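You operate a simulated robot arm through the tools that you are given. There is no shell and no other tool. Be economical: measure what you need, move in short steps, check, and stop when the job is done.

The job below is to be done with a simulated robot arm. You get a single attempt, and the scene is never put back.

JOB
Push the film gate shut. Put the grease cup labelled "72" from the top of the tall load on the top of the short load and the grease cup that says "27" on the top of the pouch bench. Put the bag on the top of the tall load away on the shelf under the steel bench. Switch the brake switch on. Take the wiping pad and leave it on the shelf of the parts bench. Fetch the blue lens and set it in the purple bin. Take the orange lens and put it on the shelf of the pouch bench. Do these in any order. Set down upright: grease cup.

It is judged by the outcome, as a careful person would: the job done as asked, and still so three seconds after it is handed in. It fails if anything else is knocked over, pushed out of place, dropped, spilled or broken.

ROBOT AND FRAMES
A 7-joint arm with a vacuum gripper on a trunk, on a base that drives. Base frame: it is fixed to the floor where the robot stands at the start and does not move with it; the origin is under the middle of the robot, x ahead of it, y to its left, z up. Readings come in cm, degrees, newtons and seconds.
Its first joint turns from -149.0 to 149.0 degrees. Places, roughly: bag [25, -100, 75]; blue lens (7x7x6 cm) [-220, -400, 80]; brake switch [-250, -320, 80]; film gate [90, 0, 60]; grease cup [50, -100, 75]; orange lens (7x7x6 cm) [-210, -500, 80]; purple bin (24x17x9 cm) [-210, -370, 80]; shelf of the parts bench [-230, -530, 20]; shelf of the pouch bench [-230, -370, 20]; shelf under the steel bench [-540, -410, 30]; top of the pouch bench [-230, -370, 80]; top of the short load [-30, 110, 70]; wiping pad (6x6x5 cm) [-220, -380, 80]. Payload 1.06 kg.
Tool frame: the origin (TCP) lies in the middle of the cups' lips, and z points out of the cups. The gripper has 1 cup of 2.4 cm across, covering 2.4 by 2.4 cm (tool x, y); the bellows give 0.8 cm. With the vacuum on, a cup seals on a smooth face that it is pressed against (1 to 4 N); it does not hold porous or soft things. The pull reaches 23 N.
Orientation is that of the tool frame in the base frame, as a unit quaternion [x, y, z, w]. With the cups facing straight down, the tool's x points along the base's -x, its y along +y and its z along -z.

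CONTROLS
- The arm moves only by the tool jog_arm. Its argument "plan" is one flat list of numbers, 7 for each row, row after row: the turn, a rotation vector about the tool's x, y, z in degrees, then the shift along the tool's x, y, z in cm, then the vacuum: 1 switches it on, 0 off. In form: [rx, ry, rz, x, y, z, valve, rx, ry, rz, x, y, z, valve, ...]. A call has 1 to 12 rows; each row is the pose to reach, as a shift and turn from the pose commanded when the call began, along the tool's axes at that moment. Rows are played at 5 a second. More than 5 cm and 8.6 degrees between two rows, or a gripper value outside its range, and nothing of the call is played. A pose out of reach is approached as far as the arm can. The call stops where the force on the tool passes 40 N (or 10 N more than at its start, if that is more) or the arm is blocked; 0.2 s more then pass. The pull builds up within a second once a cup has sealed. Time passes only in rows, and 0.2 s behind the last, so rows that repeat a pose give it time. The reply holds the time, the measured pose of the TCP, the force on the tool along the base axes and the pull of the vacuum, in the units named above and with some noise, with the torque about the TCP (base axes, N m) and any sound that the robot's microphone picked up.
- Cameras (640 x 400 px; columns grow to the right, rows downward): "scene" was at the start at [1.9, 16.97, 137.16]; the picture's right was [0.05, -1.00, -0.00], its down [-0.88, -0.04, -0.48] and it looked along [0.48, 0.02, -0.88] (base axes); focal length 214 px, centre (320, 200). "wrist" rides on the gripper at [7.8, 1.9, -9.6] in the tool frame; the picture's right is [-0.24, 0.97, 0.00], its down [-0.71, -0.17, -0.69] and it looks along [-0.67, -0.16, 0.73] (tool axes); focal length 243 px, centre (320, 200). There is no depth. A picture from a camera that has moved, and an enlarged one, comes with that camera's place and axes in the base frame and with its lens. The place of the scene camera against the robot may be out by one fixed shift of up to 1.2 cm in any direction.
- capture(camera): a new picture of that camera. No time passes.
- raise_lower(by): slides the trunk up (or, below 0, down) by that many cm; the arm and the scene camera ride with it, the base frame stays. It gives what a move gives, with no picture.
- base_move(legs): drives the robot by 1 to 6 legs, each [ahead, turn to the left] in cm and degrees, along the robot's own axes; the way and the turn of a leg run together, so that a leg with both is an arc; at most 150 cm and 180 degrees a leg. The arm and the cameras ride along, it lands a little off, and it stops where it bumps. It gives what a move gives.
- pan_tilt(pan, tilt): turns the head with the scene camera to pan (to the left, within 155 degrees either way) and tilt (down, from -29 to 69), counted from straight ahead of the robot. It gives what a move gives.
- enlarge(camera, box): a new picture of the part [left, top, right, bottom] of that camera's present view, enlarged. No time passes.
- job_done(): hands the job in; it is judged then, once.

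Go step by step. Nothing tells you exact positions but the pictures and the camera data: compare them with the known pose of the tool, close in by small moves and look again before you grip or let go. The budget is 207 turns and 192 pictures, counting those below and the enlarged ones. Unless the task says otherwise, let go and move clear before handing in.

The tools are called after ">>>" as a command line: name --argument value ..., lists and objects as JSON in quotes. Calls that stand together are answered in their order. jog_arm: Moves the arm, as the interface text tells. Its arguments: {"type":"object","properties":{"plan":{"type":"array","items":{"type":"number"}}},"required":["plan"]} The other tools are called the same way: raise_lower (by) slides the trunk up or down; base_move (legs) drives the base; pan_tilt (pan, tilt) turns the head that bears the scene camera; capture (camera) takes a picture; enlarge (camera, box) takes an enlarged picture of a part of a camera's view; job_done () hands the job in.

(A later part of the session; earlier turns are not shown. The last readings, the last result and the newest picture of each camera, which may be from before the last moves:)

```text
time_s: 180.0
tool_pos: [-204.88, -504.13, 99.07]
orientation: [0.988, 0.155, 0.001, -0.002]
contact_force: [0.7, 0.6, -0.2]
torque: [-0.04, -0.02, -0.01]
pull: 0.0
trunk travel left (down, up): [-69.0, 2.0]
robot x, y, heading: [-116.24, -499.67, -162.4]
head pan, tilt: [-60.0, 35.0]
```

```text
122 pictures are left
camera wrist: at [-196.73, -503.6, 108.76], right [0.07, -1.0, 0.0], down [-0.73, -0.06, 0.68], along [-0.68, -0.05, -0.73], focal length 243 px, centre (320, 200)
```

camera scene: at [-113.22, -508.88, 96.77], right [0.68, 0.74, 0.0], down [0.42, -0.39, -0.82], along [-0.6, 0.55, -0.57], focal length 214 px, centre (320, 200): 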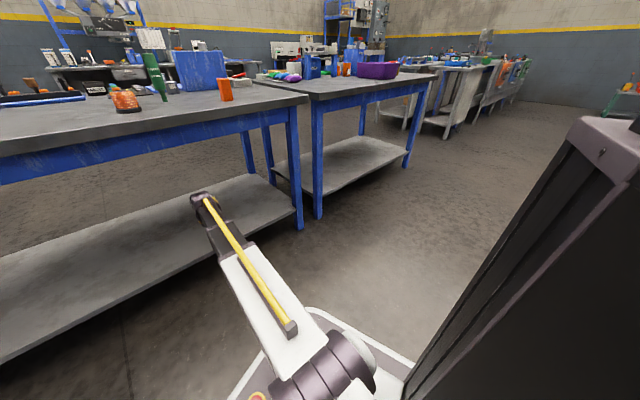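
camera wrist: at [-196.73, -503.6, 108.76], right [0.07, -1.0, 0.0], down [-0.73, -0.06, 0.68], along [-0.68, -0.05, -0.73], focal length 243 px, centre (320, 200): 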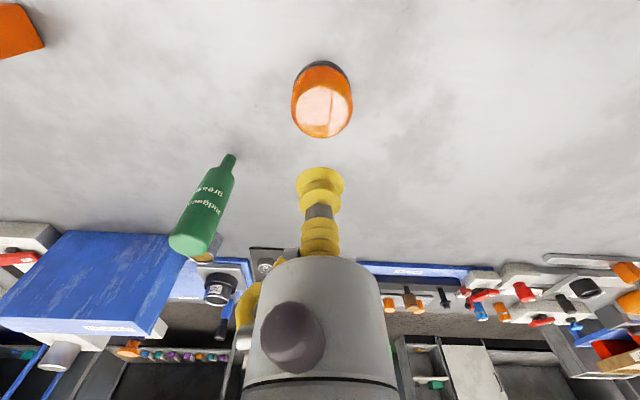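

The lens is almost below the tool; a green bottle stands about 16 cm away, so I keep clear of it. Descending with vacuum on.

>>> jog_arm --plan '[0, 0, 0, -1.2, 0.1, 3, 0, 0, 0, 0, -1.2, 0.1, 7, 1, 0, 0, 0, -1.2, 0.1, 11, 1, 0, 0, 0, -1.2, 0.1, 12.5, 1, 0, 0, 0, -1.2, 0.1, 13.3, 1, 0, 0, 0, -1.2, 0.1, 13.3, 1, 0, 0, 0, -1.2, 0.1, 13.3, 1]'

```text
time_s: 181.6
tool_pos: [-206.13, -504.52, 85.79]
orientation: [0.988, 0.154, 0.001, -0.002]
contact_force: [-1.6, 0.0, 4.6]
torque: [-0.03, -0.01, -0.01]
pull: 23.1
trunk travel left (down, up): [-69.0, 2.0]
robot x, y, heading: [-115.88, -499.72, -162.5]
head pan, tilt: [-60.0, 35.0]
```

Sealed. I lift, retract clear of the bench, and drive back to the pouch bench.

>>> jog_arm --plan '[0, 0, 0, 0, 0, -4, 1, 0, 0, 0, 0, 0, -9, 1, 0, 0, 0, 0, 0, -14, 1, 0, 0, 0, 0, 0, -18, 1, 0, 0, 0, 4.7, 0.6, -18, 1, 0, 0, 0, 9.4, 1.1, -18, 1, 0, 0, 0, 14.1, 1.7, -18, 1, 0, 0, 0, 18.8, 2.3, -18, 1, 0, 0, 0, 23.5, 2.9, -18, 1, 0, 0, 0, 28.2, 3.4, -18, 1, 0, 0, 0, 31.7, 4, -18, 1]'

>>> base_move --legs '[[0, 72], [-115, 0], [0, -72]]'

>>> capture --camera "wrist"

>>> capture --camera "scene"

```text
time_s: 184.0
tool_pos: [-174.74, -498.72, 103.67]
orientation: [0.988, 0.156, 0.002, -0.003]
contact_force: [0.2, -1.0, -0.7]
torque: [0.0, 0.0, 0.0]
pull: 23.3
trunk travel left (down, up): [-69.0, 2.0]
robot x, y, heading: [-116.28, -499.81, -162.6]
head pan, tilt: [-60.0, 35.0]
```

```text
time_s: 196.2
tool_pos: [-174.31, -382.24, 103.79]
orientation: [0.987, 0.16, 0.002, -0.001]
contact_force: [0.5, 0.9, -1.3]
torque: [-0.03, 0.01, 0.0]
pull: 22.8
trunk travel left (down, up): [-69.0, 2.0]
robot x, y, heading: [-115.58, -382.44, -162.0]
head pan, tilt: [-60.0, 35.0]
```

```text
121 pictures are left
camera wrist: at [-166.16, -381.58, 113.43], right [0.08, -1.0, 0.0], down [-0.73, -0.06, 0.68], along [-0.68, -0.05, -0.73], focal length 243 px, centre (320, 200)
```

wrist: 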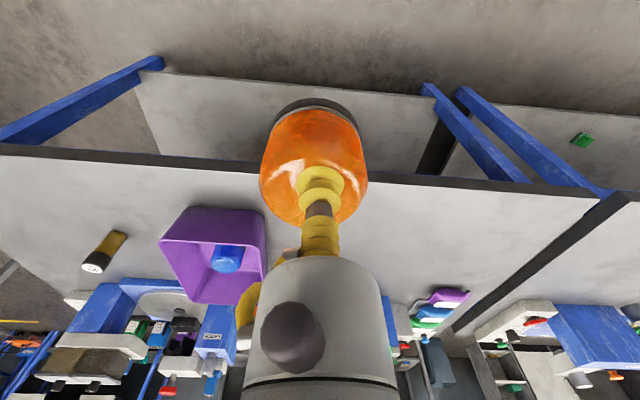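

```text
120 pictures are left
camera scene: at [-112.62, -391.71, 164.77], right [0.67, 0.74, 0.0], down [0.43, -0.38, -0.82], along [-0.61, 0.55, -0.57], focal length 214 px, centre (320, 200)
```

scene: 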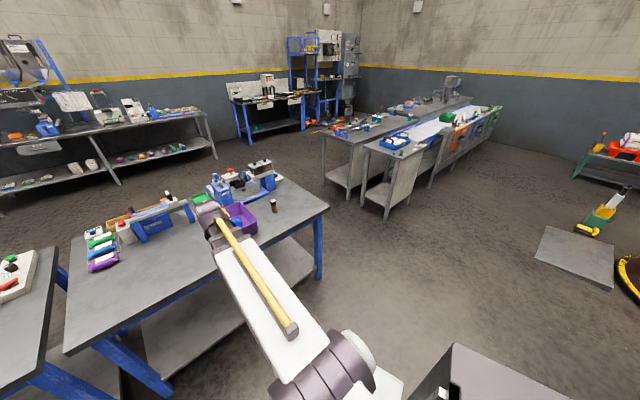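

Same procedure: lower the trunk outside the bench, then slide in.

>>> raise_lower --by -40

>>> raise_lower --by -28

>>> jog_arm --plan '[0, 0, 0, 0, 0, 4, 1, 0, 0, 0, 0, 0, 6.5, 1, 0, 0, 0, -4.6, -1.5, 6.5, 1, 0, 0, 0, -9.2, -3, 6.5, 1, 0, 0, 0, -13.8, -4.5, 6.5, 1, 0, 0, 0, -18.4, -6, 6.5, 1]'

>>> capture --camera "wrist"

```text
time_s: 200.1
tool_pos: [-174.07, -382.12, 63.71]
orientation: [0.987, 0.16, 0.001, -0.003]
contact_force: [0.1, 0.3, -0.6]
torque: [-0.03, -0.03, -0.02]
pull: 22.9
trunk travel left (down, up): [-29.0, 42.0]
robot x, y, heading: [-115.46, -382.15, -162.1]
head pan, tilt: [-60.0, 35.0]
```

```text
time_s: 202.9
tool_pos: [-174.17, -382.18, 35.61]
orientation: [0.987, 0.159, 0.001, -0.003]
contact_force: [-0.1, -0.8, -0.7]
torque: [-0.04, -0.01, -0.02]
pull: 23.2
trunk travel left (down, up): [-1.0, 70.0]
robot x, y, heading: [-115.25, -382.43, -161.9]
head pan, tilt: [-60.0, 35.0]
```

```text
time_s: 204.3
tool_pos: [-193.53, -382.27, 29.02]
orientation: [0.987, 0.159, 0.001, -0.004]
contact_force: [-0.7, 0.0, -1.5]
torque: [-0.02, 0.03, 0.01]
pull: 23.3
trunk travel left (down, up): [-1.0, 70.0]
robot x, y, heading: [-115.59, -382.68, -162.0]
head pan, tilt: [-60.0, 35.0]
```

```text
119 pictures are left
camera wrist: at [-185.49, -381.58, 38.71], right [0.08, -1.0, -0.01], down [-0.73, -0.06, 0.68], along [-0.68, -0.05, -0.73], focal length 243 px, centre (320, 200)
```

wrist: 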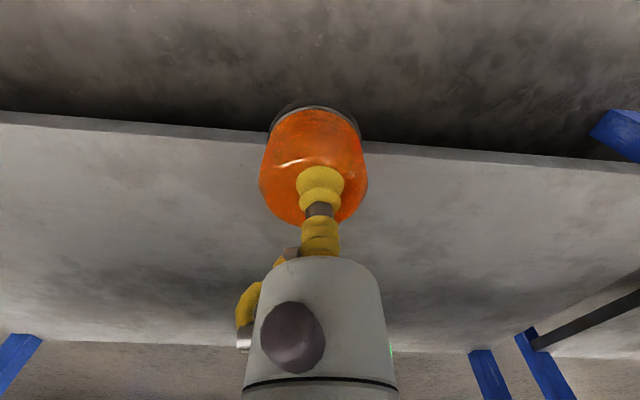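

>>> jog_arm --plan '[0, 0, 0, -4.7, -1.5, 0, 1, 0, 0, 0, -9.4, -3, 0, 1, 0, 0, 0, -14, -4.5, 0, 1, 0, 0, 0, -14, -4.5, 2, 1, 0, 0, 0, -14, -4.5, 3.8, 1]'

>>> jog_arm --plan '[0, 0, 0, 0, 0, 0.4, 1, 0, 0, 0, 0, 0, 0.8, 1]'

```text
time_s: 205.5
tool_pos: [-208.16, -382.58, 25.15]
orientation: [0.987, 0.16, 0.001, -0.002]
contact_force: [-0.5, 0.5, -1.1]
torque: [-0.04, 0.01, -0.01]
pull: 23.3
trunk travel left (down, up): [-1.0, 70.0]
robot x, y, heading: [-115.66, -382.47, -161.9]
head pan, tilt: [-60.0, 35.0]
```

```text
time_s: 206.1
tool_pos: [-208.2, -382.43, 24.54]
orientation: [0.987, 0.16, 0.002, -0.002]
contact_force: [-0.4, 0.2, -0.7]
torque: [0.01, -0.02, 0.0]
pull: 23.4
trunk travel left (down, up): [-1.0, 70.0]
robot x, y, heading: [-116.05, -382.53, -161.8]
head pan, tilt: [-60.0, 35.0]
```

>>> jog_arm --plan '[0, 0, 0, 0, 0, 0.3, 1, 0, 0, 0, 0, 0, 0.5, 1]'

```text
time_s: 206.7
tool_pos: [-208.15, -382.36, 24.3]
orientation: [0.987, 0.16, -0.001, -0.003]
contact_force: [1.6, -1.2, 14.3]
torque: [-0.04, -0.02, 0.02]
pull: 22.7
trunk travel left (down, up): [-1.0, 70.0]
robot x, y, heading: [-115.31, -382.35, -162.0]
head pan, tilt: [-60.0, 35.0]
```

Set down. Release, rise slightly, check, and withdraw.

>>> jog_arm --plan '[0, 0, 0, 0, 0, -0.2, 0, 0, 0, 0, 0, 0, -0.2, 0, 0, 0, 0, 0, 0, -0.2, 0, 0, 0, 0, 0, 0, -0.2, 0, 0, 0, 0, 0, 0, -1, 0, 0, 0, 0, 0, 0, -4, 0, 0, 0, 0, 0, 0, -8, 0]'

>>> capture --camera "wrist"

>>> jog_arm --plan '[0, 0, 0, 4.7, 1.5, 0, 0, 0, 0, 0, 9.4, 3, 0, 0, 0, 0, 0, 14.1, 4.5, 0, 0, 0, 0, 0, 18.8, 6, 0, 0, 0, 0, 0, 23.5, 7.5, 0, 0, 0, 0, 0, 28.2, 9, 0, 0, 0, 0, 0, 32, 10.3, 0, 0]'

>>> raise_lower --by 40

>>> raise_lower --by 28

>>> capture --camera "wrist"

```text
time_s: 208.3
tool_pos: [-208.46, -382.22, 32.2]
orientation: [0.987, 0.16, 0.001, -0.002]
contact_force: [0.1, -0.1, 0.2]
torque: [0.02, 0.0, 0.01]
pull: 0.0
trunk travel left (down, up): [-1.0, 70.0]
robot x, y, heading: [-115.56, -382.42, -161.9]
head pan, tilt: [-60.0, 35.0]
```

```text
118 pictures are left
camera wrist: at [-200.4, -381.76, 41.89], right [0.08, -1.0, 0.0], down [-0.73, -0.06, 0.68], along [-0.68, -0.05, -0.73], focal length 243 px, centre (320, 200)
```

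wrist: 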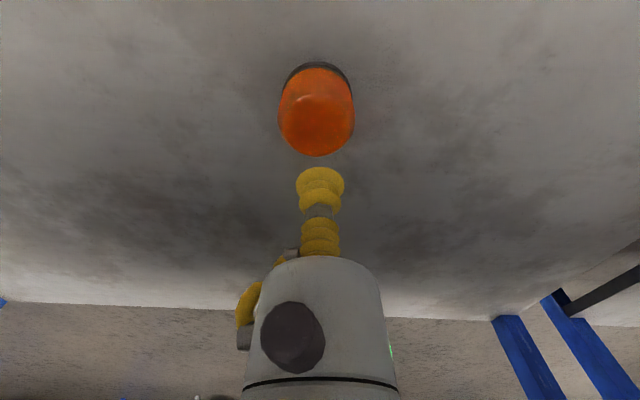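

```text
time_s: 209.9
tool_pos: [-174.75, -381.87, 32.3]
orientation: [0.987, 0.16, 0.001, -0.003]
contact_force: [0.9, -0.6, -0.6]
torque: [0.01, -0.02, 0.01]
pull: 0.0
trunk travel left (down, up): [-1.0, 70.0]
robot x, y, heading: [-115.39, -382.51, -162.1]
head pan, tilt: [-60.0, 35.0]
```

```text
time_s: 213.7
tool_pos: [-174.88, -381.88, 72.31]
orientation: [0.987, 0.16, 0.001, -0.003]
contact_force: [0.2, -0.2, 0.0]
torque: [-0.02, -0.02, -0.02]
pull: 0.0
trunk travel left (down, up): [-41.0, 30.0]
robot x, y, heading: [-115.71, -382.48, -162.0]
head pan, tilt: [-60.0, 35.0]
```

```text
time_s: 216.6
tool_pos: [-174.94, -381.83, 100.46]
orientation: [0.987, 0.16, 0.001, -0.003]
contact_force: [-0.6, -0.9, -0.6]
torque: [-0.01, -0.05, 0.03]
pull: 0.1
trunk travel left (down, up): [-69.0, 2.0]
robot x, y, heading: [-115.58, -382.84, -161.9]
head pan, tilt: [-60.0, 35.0]
```

```text
117 pictures are left
camera wrist: at [-166.77, -381.28, 110.13], right [0.08, -1.0, -0.01], down [-0.73, -0.06, 0.68], along [-0.68, -0.05, -0.73], focal length 243 px, centre (320, 200)
```

wrist: 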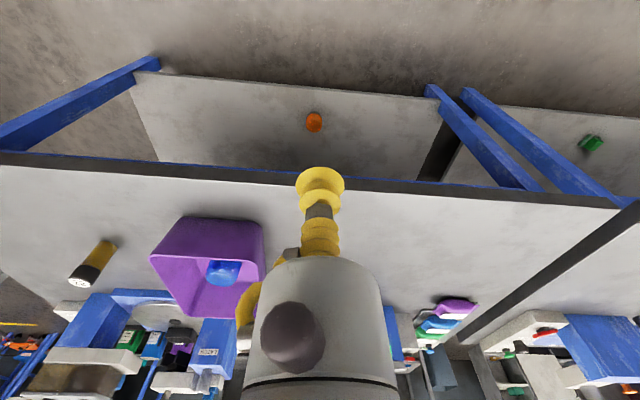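

Both items are on their shelves. Next the brake switch at the far corner: I drive round to the north end of the bench.

>>> base_move --legs '[[0, -93], [118, 0], [0, 75], [33, 0], [0, 50]]'

>>> pan_tilt --pan -10 --tilt 50

>>> capture --camera "wrist"

>>> capture --camera "scene"

```text
time_s: 233.7
tool_pos: [-227.84, -292.84, 100.39]
orientation: [0.919, 0.395, 0.0, -0.003]
contact_force: [-0.7, 0.6, 0.0]
torque: [-0.02, 0.0, 0.02]
pull: 0.1
trunk travel left (down, up): [-69.0, 2.0]
robot x, y, heading: [-175.11, -265.74, -133.5]
head pan, tilt: [-60.0, 35.0]
```

```text
time_s: 234.9
tool_pos: [-227.77, -292.63, 100.4]
orientation: [0.919, 0.395, 0.001, -0.003]
contact_force: [0.5, -0.5, 0.0]
torque: [0.0, 0.01, -0.01]
pull: 0.0
trunk travel left (down, up): [-69.0, 2.0]
robot x, y, heading: [-175.26, -265.46, -134.1]
head pan, tilt: [-10.0, 50.0]
```

```text
116 pictures are left
camera wrist: at [-220.99, -288.51, 110.13], right [0.54, -0.84, -0.01], down [-0.61, -0.4, 0.68], along [-0.58, -0.37, -0.73], focal length 243 px, centre (320, 200)
```

wrist: 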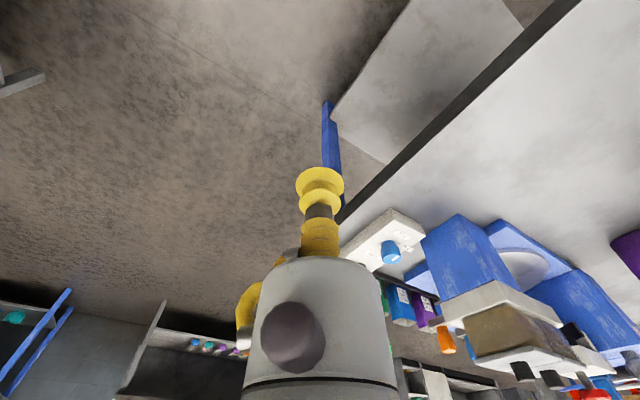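

```text
115 pictures are left
camera scene: at [-166.12, -278.89, 162.59], right [-0.59, 0.81, 0.0], down [0.62, 0.45, -0.64], along [-0.52, -0.38, -0.77], focal length 214 px, centre (320, 200)
```

scene: 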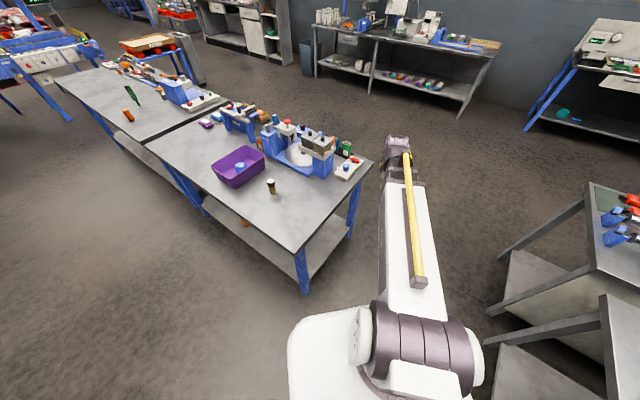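

>>> enlarge --camera "scene" --box '[300, 130, 380, 190]'

>>> enlarge --camera "wrist" --box '[330, 190, 450, 290]'

```text
6.67 times, centred on (340, 160) of scene
camera zoom: at [-166.12, -278.89, 162.59], right [-0.59, 0.81, 0.0], down [0.62, 0.45, -0.64], along [-0.52, -0.38, -0.77], focal length 1430 px, centre (187, 467)
```

zoom: 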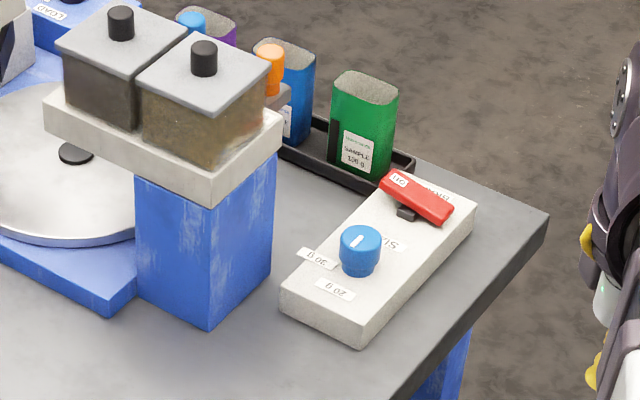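

```text
4.00 times, centred on (390, 240) of wrist
camera zoom: at [-220.99, -288.51, 110.13], right [0.54, -0.84, -0.01], down [-0.61, -0.4, 0.68], along [-0.58, -0.37, -0.73], focal length 970 px, centre (40, 40)
```

zoom: 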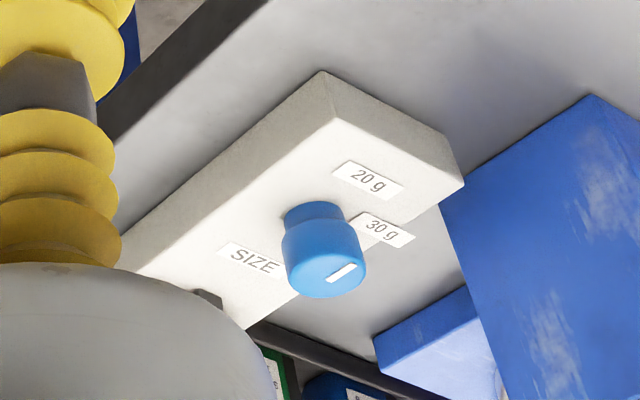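

The box holds a SIZE knob and a red lever switch with a label. I shift the tool aside so the wrist camera can read it.

>>> jog_arm --plan '[0, 0, 0, 0, -4.7, 0, 0, 0, 0, 0, 0, -9.4, 0, 0, 0, 0, 0, 0, -14, 0, 0]'

>>> capture --camera "wrist"

```text
time_s: 235.7
tool_pos: [-237.96, -283.24, 100.5]
orientation: [0.919, 0.395, 0.0, -0.002]
contact_force: [0.3, -0.2, -1.1]
torque: [-0.04, 0.01, 0.01]
pull: 0.0
trunk travel left (down, up): [-69.0, 2.0]
robot x, y, heading: [-175.05, -265.56, -134.0]
head pan, tilt: [-10.0, 50.0]
```

```text
112 pictures are left
camera wrist: at [-231.21, -278.9, 110.26], right [0.54, -0.84, 0.0], down [-0.61, -0.4, 0.68], along [-0.58, -0.37, -0.73], focal length 243 px, centre (320, 200)
```

wrist: 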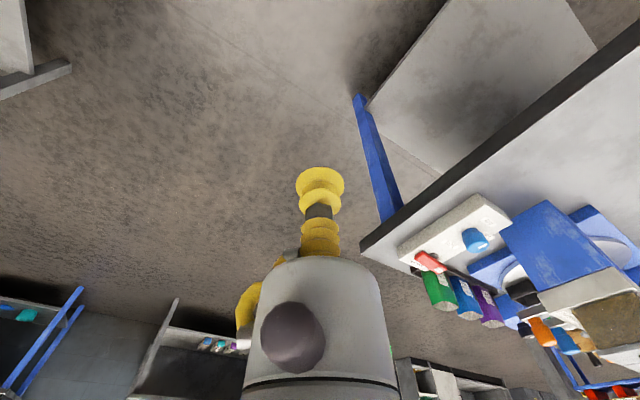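

>>> enlarge --camera "wrist" --box '[390, 190, 510, 290]'

>>> enlarge --camera "wrist" --box '[405, 240, 455, 280]'

>>> enlarge --camera "scene" --box '[340, 146, 365, 166]'

```text
4.00 times, centred on (450, 240) of wrist
camera zoom: at [-231.21, -278.9, 110.26], right [0.54, -0.84, 0.0], down [-0.61, -0.4, 0.68], along [-0.58, -0.37, -0.73], focal length 970 px, centre (-200, 40)
```

zoom: 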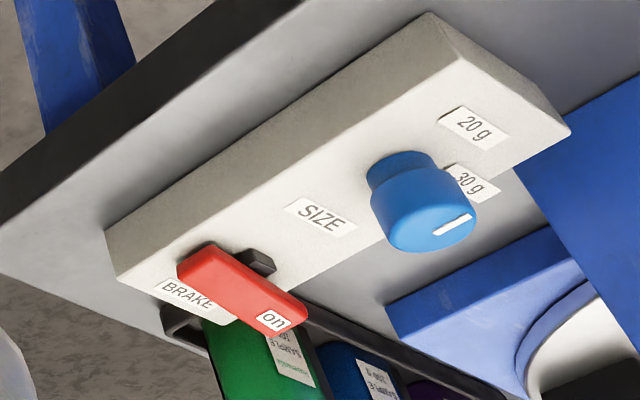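

```text
10.00 times, centred on (430, 260) of wrist
camera zoom: at [-231.21, -278.9, 110.26], right [0.54, -0.84, 0.0], down [-0.61, -0.4, 0.68], along [-0.58, -0.37, -0.73], focal length 2426 px, centre (-780, -400)
```

zoom: 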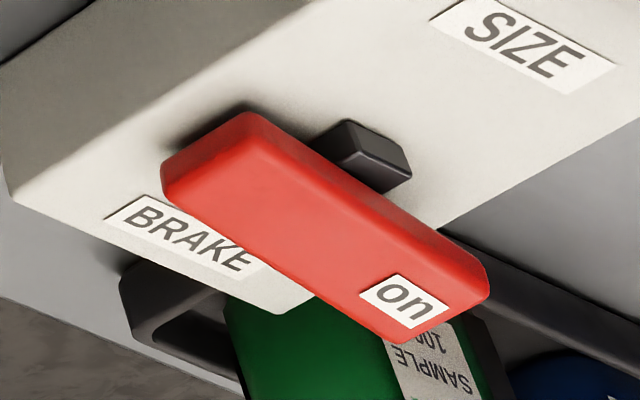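

```text
16.00 times, centred on (352, 156) of scene
camera zoom: at [-166.14, -278.88, 162.59], right [-0.59, 0.81, 0.0], down [0.62, 0.45, -0.64], along [-0.52, -0.38, -0.77], focal length 3432 px, centre (-200, 904)
```

zoom: 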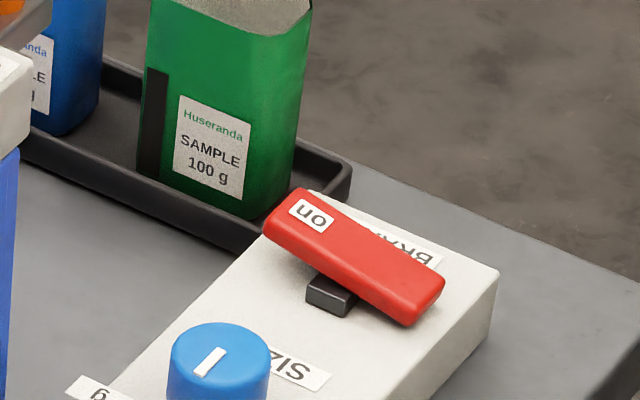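

It is the BRAKE rocker; its "on" end is raised, at about (-254.3, -321, 85.2), so it must be pressed down. I first move the robot a bit closer for a comfortable reach.

>>> base_move --legs '[[0, -40], [20, 0], [0, 62]]'

>>> capture --camera "wrist"

```text
time_s: 241.9
tool_pos: [-246.76, -307.27, 100.7]
orientation: [0.829, 0.56, 0.001, -0.003]
contact_force: [-0.7, -0.3, 0.1]
torque: [0.0, -0.01, 0.0]
pull: 0.1
trunk travel left (down, up): [-69.0, 2.0]
robot x, y, heading: [-195.39, -267.5, -112.3]
head pan, tilt: [-10.0, 50.0]
```

```text
108 pictures are left
camera wrist: at [-242.03, -300.77, 110.27], right [0.81, -0.58, -0.01], down [-0.42, -0.6, 0.68], along [-0.4, -0.55, -0.73], focal length 243 px, centre (320, 200)
```

wrist: 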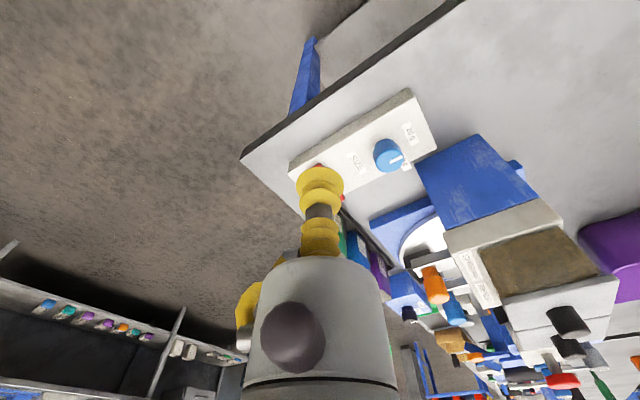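

>>> jog_arm --plan '[0, 0, 0, -4, -0.4, 0, 0, 0, 0, 0, -8, -0.9, 0, 0, 0, 0, 0, -12, -1.3, 0, 0, 0, 0, 0, -15.8, -1.7, 0, 0, 0, 0, 0, -15.8, -1.7, 4, 0, 0, 0, 0, -15.8, -1.7, 8, 0, 0, 0, 0, -15.8, -1.7, 11.5, 0]'

>>> capture --camera "wrist"

>>> enlarge --camera "scene" --box '[220, 90, 460, 240]'

```text
time_s: 243.5
tool_pos: [-254.36, -321.17, 89.11]
orientation: [0.828, 0.56, 0.0, -0.003]
contact_force: [-1.3, 0.0, 0.5]
torque: [-0.01, 0.02, 0.0]
pull: 0.0
trunk travel left (down, up): [-69.0, 2.0]
robot x, y, heading: [-194.97, -267.43, -112.4]
head pan, tilt: [-10.0, 50.0]
```

```text
107 pictures are left
camera wrist: at [-249.75, -314.61, 98.79], right [0.81, -0.58, -0.01], down [-0.42, -0.6, 0.68], along [-0.4, -0.55, -0.73], focal length 243 px, centre (320, 200)
```

wrist: 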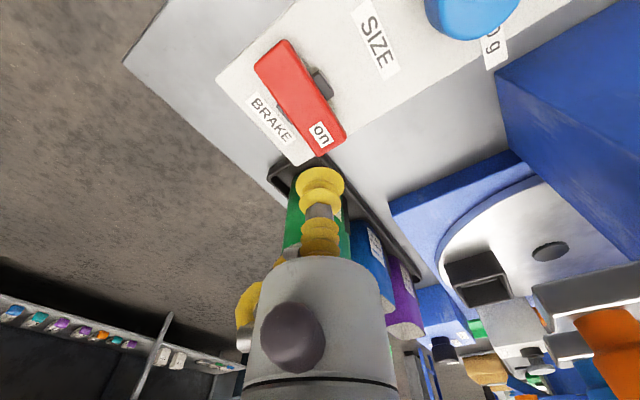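

```text
2.67 times, centred on (340, 165) of scene
camera zoom: at [-181.76, -276.71, 162.6], right [-0.85, 0.53, 0.0], down [0.41, 0.65, -0.64], along [-0.34, -0.54, -0.77], focal length 572 px, centre (267, 293)
```

zoom: 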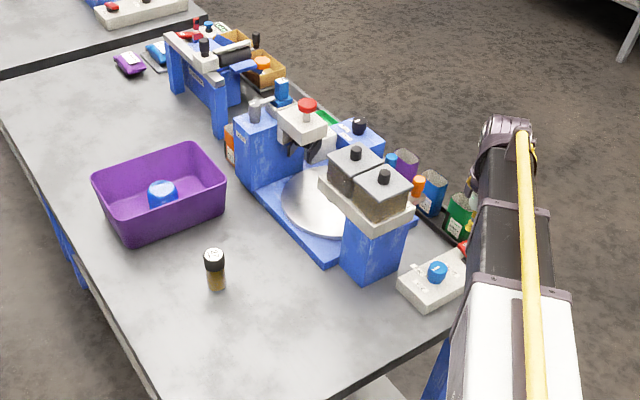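

The tool is right over the "on" end. I press it down gently with the vacuum off.

>>> jog_arm --plan '[0, 0, 0, 0.5, 0.2, 2, 0, 0, 0, 0, 0.5, 0.2, 3.5, 0, 0, 0, 0, 0.5, 0.2, 4.2, 0, 0, 0, 0, 0.5, 0.2, 4.8, 0, 0, 0, 0, 0.5, 0.2, 5.3, 0]'

```text
time_s: 244.7
tool_pos: [-253.88, -320.89, 83.82]
orientation: [0.829, 0.56, -0.001, -0.003]
contact_force: [-2.0, -4.5, 8.6]
torque: [0.14, -0.07, 0.01]
pull: 0.1
trunk travel left (down, up): [-69.0, 2.0]
robot x, y, heading: [-195.04, -267.45, -112.4]
head pan, tilt: [-10.0, 50.0]
```

>>> jog_arm --plan '[0, 0, 0, 0, 0, 0.4, 0, 0, 0, 0, 0, 0, 0.8, 0, 0, 0, 0, 0, 0, 1.1, 0]'

>>> capture --camera "wrist"

```text
time_s: 245.2
tool_pos: [-254.01, -321.3, 83.48]
orientation: [0.828, 0.561, -0.006, -0.001]
contact_force: [-1.0, -4.3, 13.0]
torque: [0.13, 0.01, -0.09]
pull: 0.0
trunk travel left (down, up): [-69.0, 2.0]
robot x, y, heading: [-195.18, -267.68, -112.2]
head pan, tilt: [-10.0, 50.0]
stopped in row 2: the force on the tool passed its limit at 45 N (the readings are from after the stop); the commanded pose is now the measured one
```

```text
105 pictures are left
camera wrist: at [-249.17, -314.63, 93.17], right [0.82, -0.58, -0.01], down [-0.41, -0.59, 0.69], along [-0.4, -0.56, -0.72], focal length 243 px, centre (320, 200)
```

wrist: 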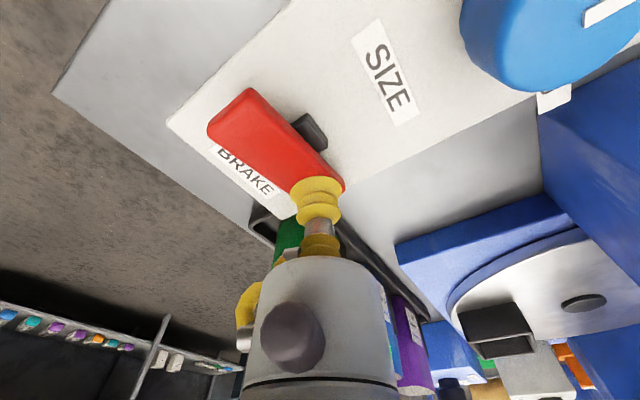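

The paddle appears to have tipped over. I rise and check.

>>> jog_arm --plan '[0, 0, 0, 0, 0, -1, 0, 0, 0, 0, 0, 0, -5, 0, 0, 0, 0, 0, 0, -10, 0, 0, 0, 0, 3, 0, -14, 0, 0, 0, 0, 7, 0, -15, 0]'

>>> enlarge --camera "wrist" --box '[240, 80, 380, 190]'

>>> capture --camera "wrist"

```text
time_s: 246.4
tool_pos: [-250.86, -314.59, 98.53]
orientation: [0.828, 0.561, -0.004, -0.002]
contact_force: [-0.3, 0.2, -0.7]
torque: [-0.02, -0.02, 0.0]
pull: 0.0
trunk travel left (down, up): [-69.0, 2.0]
robot x, y, heading: [-194.77, -267.5, -112.3]
head pan, tilt: [-10.0, 50.0]
```

```text
3.64 times, centred on (310, 135) of wrist
camera zoom: at [-246.12, -308.06, 108.17], right [0.82, -0.58, -0.01], down [-0.42, -0.59, 0.69], along [-0.4, -0.56, -0.72], focal length 882 px, centre (356, 436)
```

zoom: 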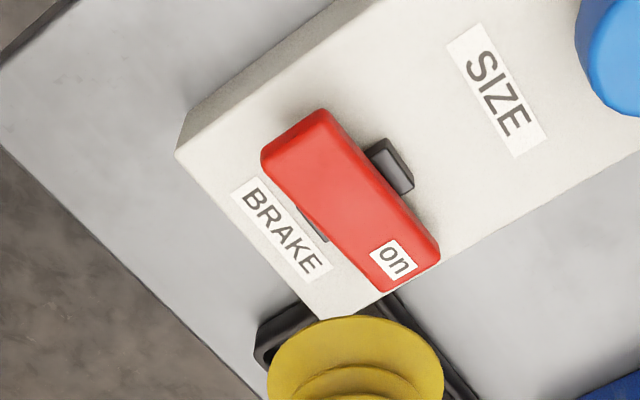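

```text
103 pictures are left
camera wrist: at [-246.12, -308.06, 108.17], right [0.82, -0.58, -0.01], down [-0.42, -0.59, 0.69], along [-0.4, -0.56, -0.72], focal length 243 px, centre (320, 200)
```

wrist: 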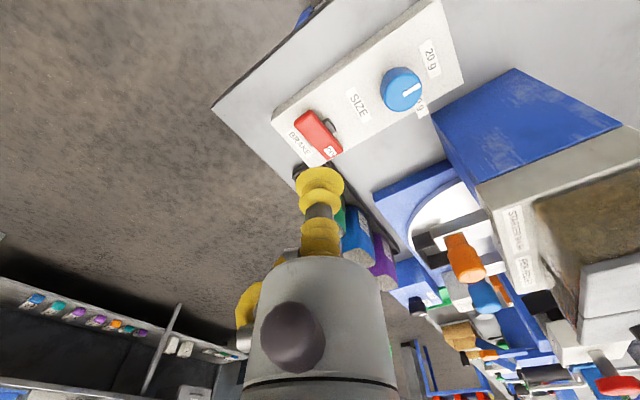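

The brake is now on ("on" end pressed down). I retract close to the robot and head toward the tall load for the bag, approaching from its south side.

>>> jog_arm --plan '[0, 0, 0, 4, 2.1, 0, 0, 0, 0, 0, 8, 4.2, 0, 0, 0, 0, 0, 12, 6.3, 0, 0, 0, 0, 0, 15.6, 8.3, 0, 0]'

>>> base_move --legs '[[0, 136], [95, 0]]'

>>> pan_tilt --pan 10 --tilt 35

>>> capture --camera "scene"

```text
time_s: 247.4
tool_pos: [-237.71, -303.11, 98.06]
orientation: [0.828, 0.561, -0.004, -0.001]
contact_force: [-0.1, -0.5, -0.3]
torque: [-0.01, 0.0, -0.05]
pull: 0.1
trunk travel left (down, up): [-69.0, 2.0]
robot x, y, heading: [-195.14, -267.79, -112.4]
head pan, tilt: [-10.0, 50.0]
```

```text
time_s: 258.0
tool_pos: [-52.8, -232.65, 98.15]
orientation: [-0.212, 0.977, -0.002, 0.004]
contact_force: [0.3, -0.6, 0.5]
torque: [0.02, -0.02, 0.02]
pull: 0.0
trunk travel left (down, up): [-69.0, 2.0]
robot x, y, heading: [-108.61, -228.84, 23.9]
head pan, tilt: [-10.0, 50.0]
```

```text
time_s: 258.8
tool_pos: [-52.75, -232.67, 98.04]
orientation: [-0.211, 0.977, -0.003, 0.003]
contact_force: [-1.0, 0.4, 0.3]
torque: [0.05, 0.0, 0.0]
pull: 0.1
trunk travel left (down, up): [-69.0, 2.0]
robot x, y, heading: [-108.54, -228.83, 23.8]
head pan, tilt: [10.0, 35.0]
```

```text
102 pictures are left
camera scene: at [-112.11, -210.39, 164.76], right [0.56, -0.83, 0.0], down [-0.48, -0.32, -0.82], along [0.68, 0.46, -0.57], focal length 214 px, centre (320, 200)
```

scene: 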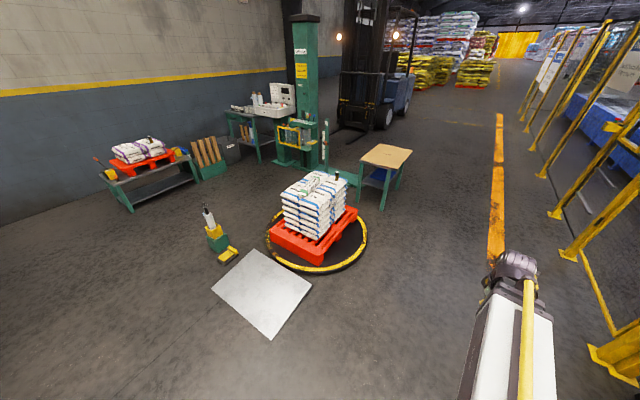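

The load's south side is clear. I come alongside the turntable, side-on.

>>> base_move --legs '[[0, -5], [82, 0], [0, -19]]'

>>> pan_tilt --pan 60 --tilt 45

>>> capture --camera "scene"

```text
time_s: 264.9
tool_pos: [21.11, -225.33, 98.07]
orientation: [-0.017, 1.0, -0.004, 0.003]
contact_force: [0.0, 0.0, 0.0]
torque: [0.01, -0.01, 0.01]
pull: 0.2
trunk travel left (down, up): [-69.0, 2.0]
robot x, y, heading: [-28.55, -200.16, 1.5]
head pan, tilt: [10.0, 35.0]
```

```text
time_s: 266.0
tool_pos: [21.08, -225.25, 98.08]
orientation: [-0.016, 1.0, -0.004, 0.002]
contact_force: [0.7, 0.1, 0.5]
torque: [0.0, 0.03, 0.0]
pull: 0.1
trunk travel left (down, up): [-69.0, 2.0]
robot x, y, heading: [-28.3, -200.26, 1.6]
head pan, tilt: [60.0, 45.0]
```

```text
101 pictures are left
camera scene: at [-29.75, -176.69, 163.29], right [0.88, -0.48, 0.0], down [-0.34, -0.62, -0.71], along [0.34, 0.62, -0.71], focal length 214 px, centre (320, 200)
```

scene: 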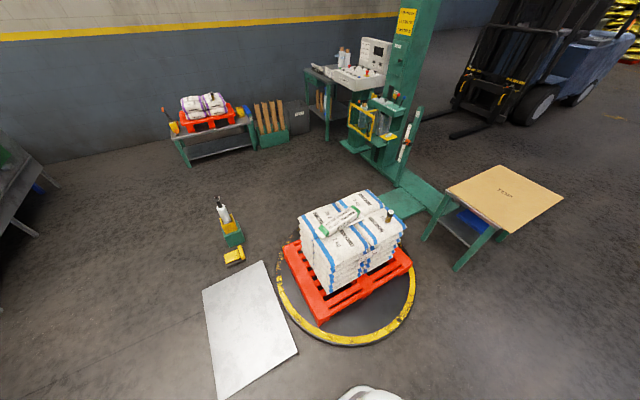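

The bag lies across the top of the load, centred near (19.5, -110.5, 65.5). I drive in front of it and turn to face it squarely.

>>> base_move --legs '[[0, -12], [50, 0], [0, 100], [9, 0]]'

>>> capture --camera "wrist"

```text
time_s: 274.7
tool_pos: [50.87, -153.23, 98.11]
orientation: [-0.69, 0.723, -0.001, 0.004]
contact_force: [0.2, 0.0, 0.4]
torque: [0.0, 0.02, 0.0]
pull: 0.0
trunk travel left (down, up): [-69.0, 2.0]
robot x, y, heading: [22.39, -201.05, 86.8]
head pan, tilt: [60.0, 45.0]
```

```text
100 pictures are left
camera wrist: at [48.64, -161.1, 107.74], right [-0.96, 0.28, -0.01], down [0.2, 0.7, 0.69], along [0.2, 0.66, -0.72], focal length 243 px, centre (320, 200)
```

wrist: 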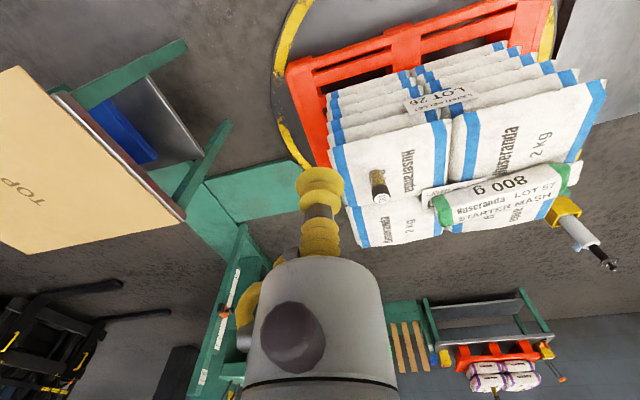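

>>> jog_arm --plan '[0, 0, 0, -3.6, 3.1, 0, 0, 0, 0, 0, -7.1, 6.2, 0, 0, 0, 0, 0, -10.7, 9.3, 0, 0, 0, 0, 0, -14.2, 12.4, 0, 0, 0, 0, 0, -17.8, 15.5, 0, 0, 0, 0, 0, -21.3, 18.7, 0, 0, 0, 0, 0, -24.9, 21.8, 0, 0, 0, 0, 0, -28.4, 24.9, 0, 0, 0, 0, 0, -32, 28, 0, 0, 0, 0, 0, -35.5, 31.1, 0, 0, 0, 0, 0, -39.1, 34.2, 0, 0, 0, 0, 0, -39.1, 34.2, 5, 0]'

>>> capture --camera "wrist"

```text
time_s: 277.3
tool_pos: [18.44, -112.75, 93.34]
orientation: [-0.69, 0.724, -0.001, 0.004]
contact_force: [0.1, -0.7, 0.1]
torque: [0.03, -0.03, -0.03]
pull: 0.0
trunk travel left (down, up): [-69.0, 2.0]
robot x, y, heading: [22.17, -201.03, 87.1]
head pan, tilt: [60.0, 45.0]
```

```text
99 pictures are left
camera wrist: at [16.25, -120.43, 102.9], right [-0.96, 0.28, -0.01], down [0.2, 0.7, 0.69], along [0.2, 0.66, -0.72], focal length 243 px, centre (320, 200)
```

wrist: 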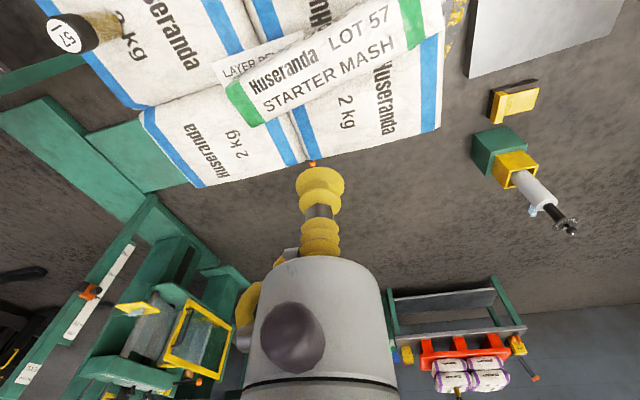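

>>> enlarge --camera "wrist" --box '[200, 0, 460, 150]'

>>> pan_tilt --pan 0 --tilt 45

>>> enlarge --camera "scene" --box '[220, 80, 460, 260]'

```text
2.46 times, centred on (330, 75) of wrist
camera zoom: at [16.25, -120.43, 102.9], right [-0.96, 0.28, -0.01], down [0.2, 0.7, 0.69], along [0.2, 0.66, -0.72], focal length 597 px, centre (295, 508)
```

zoom: 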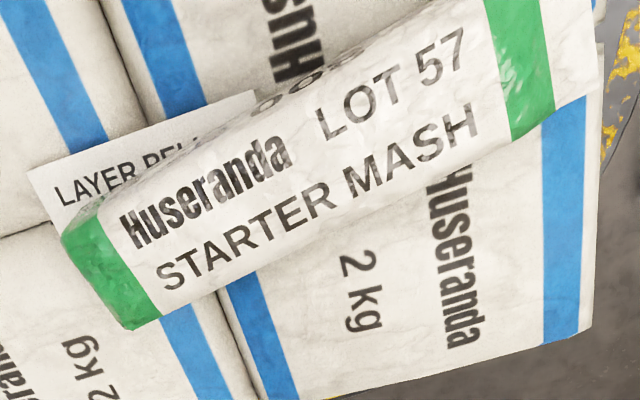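

```text
time_s: 278.6
tool_pos: [18.55, -112.72, 93.36]
orientation: [-0.69, 0.724, -0.001, 0.005]
contact_force: [-0.3, 0.4, -1.1]
torque: [0.0, 0.02, -0.01]
pull: 0.1
trunk travel left (down, up): [-69.0, 2.0]
robot x, y, heading: [22.17, -201.01, 87.0]
head pan, tilt: [0.0, 45.0]
```

```text
2.22 times, centred on (340, 170) of scene
camera zoom: at [5.23, -196.73, 163.28], right [1.0, -0.05, 0.0], down [-0.04, -0.71, -0.71], along [0.04, 0.71, -0.71], focal length 477 px, centre (276, 267)
```

zoom: 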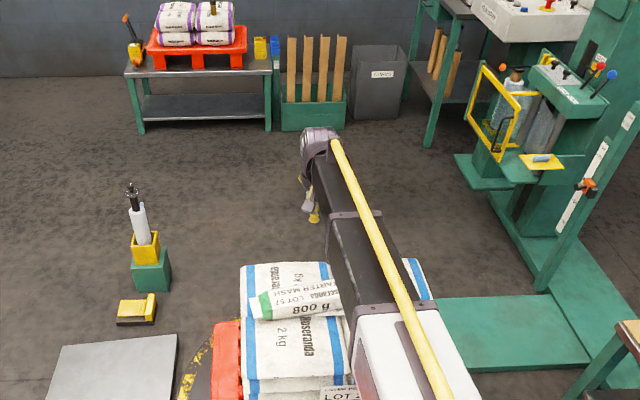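

The gate is in this view; I check it is still shut, and look at the bag's surface.

>>> enlarge --camera "scene" --box '[385, 80, 465, 150]'

```text
5.71 times, centred on (425, 115) of scene
camera zoom: at [5.23, -196.73, 163.28], right [1.0, -0.05, 0.0], down [-0.04, -0.71, -0.71], along [0.04, 0.71, -0.71], focal length 1226 px, centre (-280, 686)
```

zoom: 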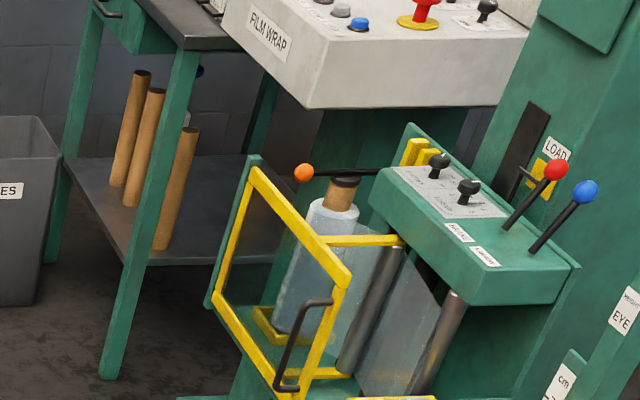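

The gate is still shut. I descend on the bag's middle with the vacuum on.

>>> jog_arm --plan '[0, 0, 0, -2, 0, 4, 0, 0, 0, 0, -2, 0, 9, 0, 0, 0, 0, -2, 0, 14, 0, 0, 0, 0, -2, 0, 19, 0, 0, 0, 0, -2, 0, 22, 0]'

>>> capture --camera "wrist"

```text
time_s: 279.8
tool_pos: [19.04, -110.6, 70.99]
orientation: [-0.691, 0.723, -0.001, 0.004]
contact_force: [0.4, 0.7, 0.6]
torque: [0.01, -0.01, 0.0]
pull: 0.1
trunk travel left (down, up): [-69.0, 2.0]
robot x, y, heading: [21.92, -201.16, 87.1]
head pan, tilt: [0.0, 45.0]
```

```text
95 pictures are left
camera wrist: at [16.72, -118.39, 80.66], right [-0.96, 0.28, -0.01], down [0.2, 0.7, 0.69], along [0.2, 0.66, -0.72], focal length 243 px, centre (320, 200)
```

wrist: 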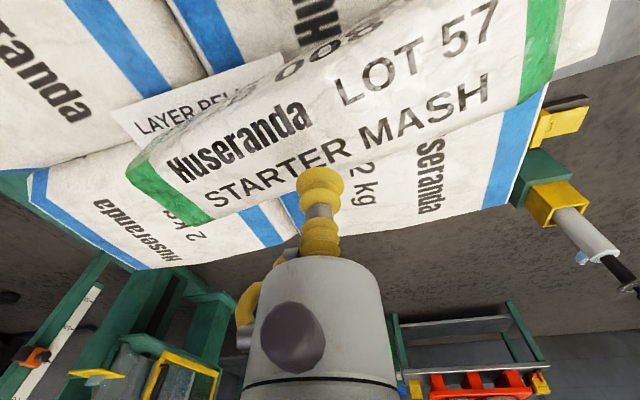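

The bag's midline is about 2 cm nearer to me. I correct and press down gently.

>>> jog_arm --plan '[0, 0, 0, 2.4, 2, 0, 1, 0, 0, 0, 2.4, 2, 2, 1, 0, 0, 0, 2.4, 2, 3, 1, 0, 0, 0, 2.4, 2, 3.8, 1, 0, 0, 0, 2.4, 2, 3.8, 1]'

```text
time_s: 281.0
tool_pos: [16.93, -112.69, 67.27]
orientation: [-0.69, 0.724, 0.0, 0.005]
contact_force: [1.5, 0.5, 7.2]
torque: [-0.05, 0.08, 0.08]
pull: 23.0
trunk travel left (down, up): [-69.0, 2.0]
robot x, y, heading: [22.11, -200.96, 87.0]
head pan, tilt: [0.0, 45.0]
```

It sealed. I lift slowly and check.

>>> jog_arm --plan '[0, 0, 0, 0, 0, -0.5, 1, 0, 0, 0, 0, 0, -1.5, 1, 0, 0, 0, 0, 0, -3, 1, 0, 0, 0, 0, 0, -6, 1, 0, 0, 0, 0, 0, -10, 1, 0, 0, 0, 0, 0, -14, 1]'

>>> capture --camera "wrist"

>>> capture --camera "scene"

```text
time_s: 282.4
tool_pos: [16.76, -113.02, 81.08]
orientation: [-0.69, 0.724, -0.001, 0.004]
contact_force: [-0.7, -0.4, -8.8]
torque: [-0.11, 0.13, 0.01]
pull: 22.8
trunk travel left (down, up): [-69.0, 2.0]
robot x, y, heading: [22.29, -201.45, 86.8]
head pan, tilt: [0.0, 45.0]
```

```text
94 pictures are left
camera wrist: at [14.49, -120.91, 90.79], right [-0.96, 0.28, -0.01], down [0.2, 0.7, 0.69], along [0.2, 0.66, -0.72], focal length 243 px, centre (320, 200)
```

wrist: 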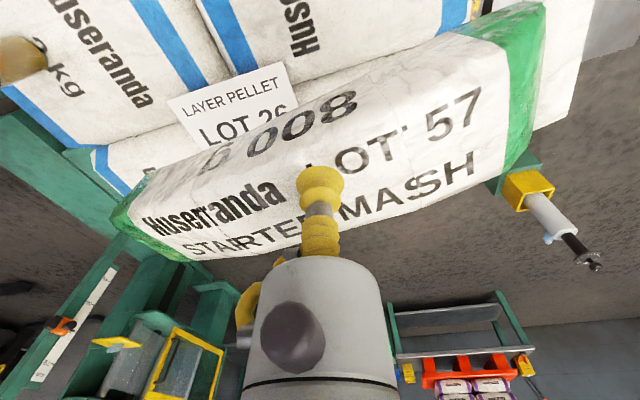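

```text
93 pictures are left
camera scene: at [5.24, -196.67, 163.28], right [1.0, -0.05, 0.0], down [-0.04, -0.71, -0.71], along [0.04, 0.71, -0.71], focal length 214 px, centre (320, 200)
```

scene: 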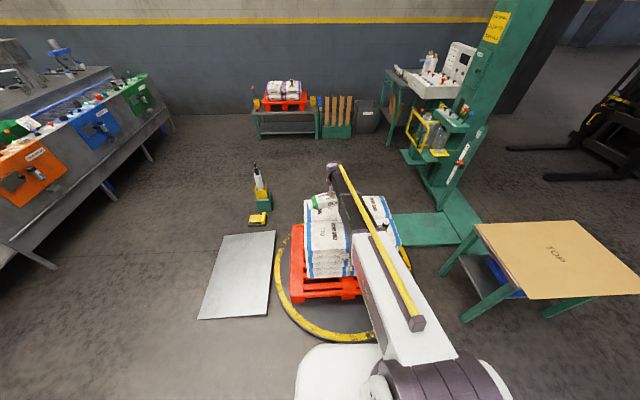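

The bag is held (about 0.85 kg). I lift further, retract, then drive west toward the steel bench through the gap north of the pouch bench.

>>> jog_arm --plan '[0, 0, 0, 0, 0, -4, 1, 0, 0, 0, 0, 0, -8, 1, 0, 0, 0, 0, 0, -12, 1, 0, 0, 0, 0, 0, -16, 1, 0, 0, 0, 4, 0, -16, 1, 0, 0, 0, 8, 0, -16, 1, 0, 0, 0, 12, 0, -16, 1, 0, 0, 0, 16, 0, -16, 1, 0, 0, 0, 20, 0, -16, 1, 0, 0, 0, 24, 0, -16, 1]'

>>> base_move --legs '[[-14, 0], [0, 105], [130, 0]]'

>>> pan_tilt --pan -15 --tilt 30

>>> capture --camera "scene"

```text
time_s: 284.6
tool_pos: [15.03, -136.84, 97.17]
orientation: [-0.69, 0.724, -0.001, 0.005]
contact_force: [-1.0, -1.0, -8.1]
torque: [-0.08, 0.12, 0.0]
pull: 22.9
trunk travel left (down, up): [-69.0, 2.0]
robot x, y, heading: [21.87, -200.75, 87.0]
head pan, tilt: [0.0, 45.0]
```

```text
time_s: 296.4
tool_pos: [-165.02, -265.59, 97.11]
orientation: [0.994, 0.111, -0.002, -0.003]
contact_force: [0.5, 0.5, -6.6]
torque: [-0.04, -0.1, 0.02]
pull: 23.2
trunk travel left (down, up): [-69.0, 2.0]
robot x, y, heading: [-104.82, -241.77, -167.7]
head pan, tilt: [0.0, 45.0]
```

```text
time_s: 297.1
tool_pos: [-164.92, -265.54, 97.08]
orientation: [0.994, 0.111, -0.002, -0.004]
contact_force: [0.0, 0.3, -7.8]
torque: [-0.06, -0.12, 0.0]
pull: 22.4
trunk travel left (down, up): [-69.0, 2.0]
robot x, y, heading: [-104.83, -241.92, -167.6]
head pan, tilt: [-15.0, 30.0]
```

```text
92 pictures are left
camera scene: at [-106.1, -257.38, 165.53], right [0.05, 1.0, 0.0], down [0.5, -0.02, -0.87], along [-0.86, 0.04, -0.5], focal length 214 px, centre (320, 200)
```

scene: 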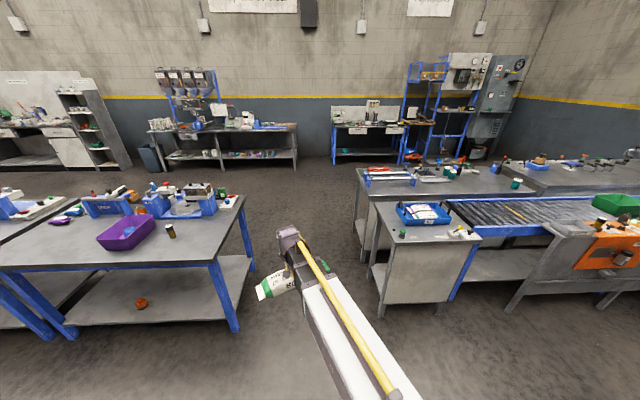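

The gap is clear and the steel bench with the hoppers is straight ahead by the far wall. I drive through.

>>> base_move --legs '[[0, -2], [150, 0], [130, 0]]'

>>> pan_tilt --pan 10 --tilt 30

>>> capture --camera "scene"

```text
time_s: 311.1
tool_pos: [-440.66, -311.71, 97.09]
orientation: [0.996, 0.089, -0.003, -0.004]
contact_force: [0.3, 0.3, -7.0]
torque: [-0.08, -0.12, -0.02]
pull: 22.8
trunk travel left (down, up): [-69.0, 2.0]
robot x, y, heading: [-379.86, -291.05, -170.6]
head pan, tilt: [-15.0, 30.0]
```

```text
time_s: 311.9
tool_pos: [-440.62, -311.78, 97.17]
orientation: [0.996, 0.087, -0.002, -0.003]
contact_force: [0.0, -0.9, -7.4]
torque: [-0.06, -0.14, 0.02]
pull: 23.2
trunk travel left (down, up): [-69.0, 2.0]
robot x, y, heading: [-379.54, -290.74, -170.6]
head pan, tilt: [10.0, 30.0]
```

```text
91 pictures are left
camera scene: at [-380.97, -310.14, 165.54], right [-0.34, 0.94, 0.0], down [0.47, 0.17, -0.87], along [-0.82, -0.29, -0.5], focal length 214 px, centre (320, 200)
```

scene: 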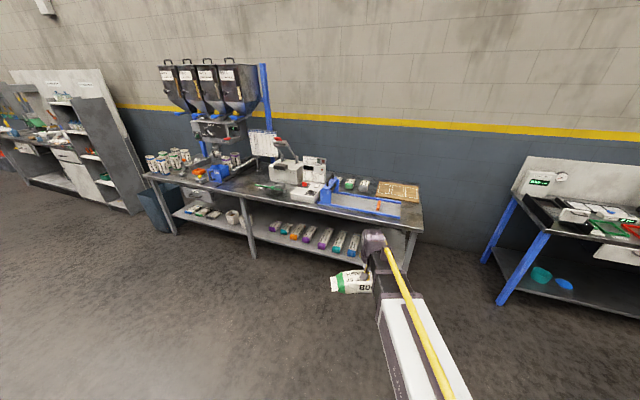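

>>> enlarge --camera "scene" --box '[140, 140, 430, 280]'

```text
2.21 times, centred on (285, 210) of scene
camera zoom: at [-380.97, -310.14, 165.54], right [-0.34, 0.94, 0.0], down [0.47, 0.17, -0.87], along [-0.82, -0.29, -0.5], focal length 473 px, centre (397, 178)
```

zoom: 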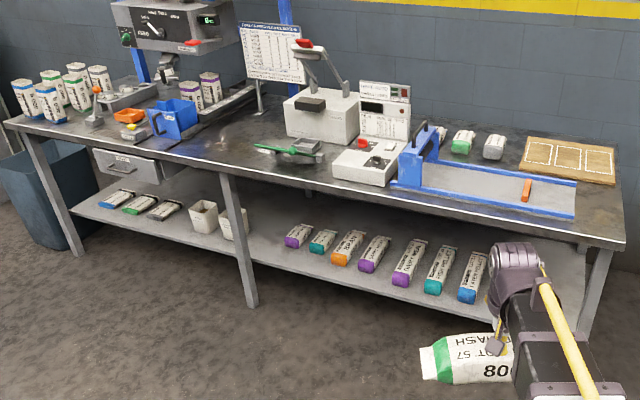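

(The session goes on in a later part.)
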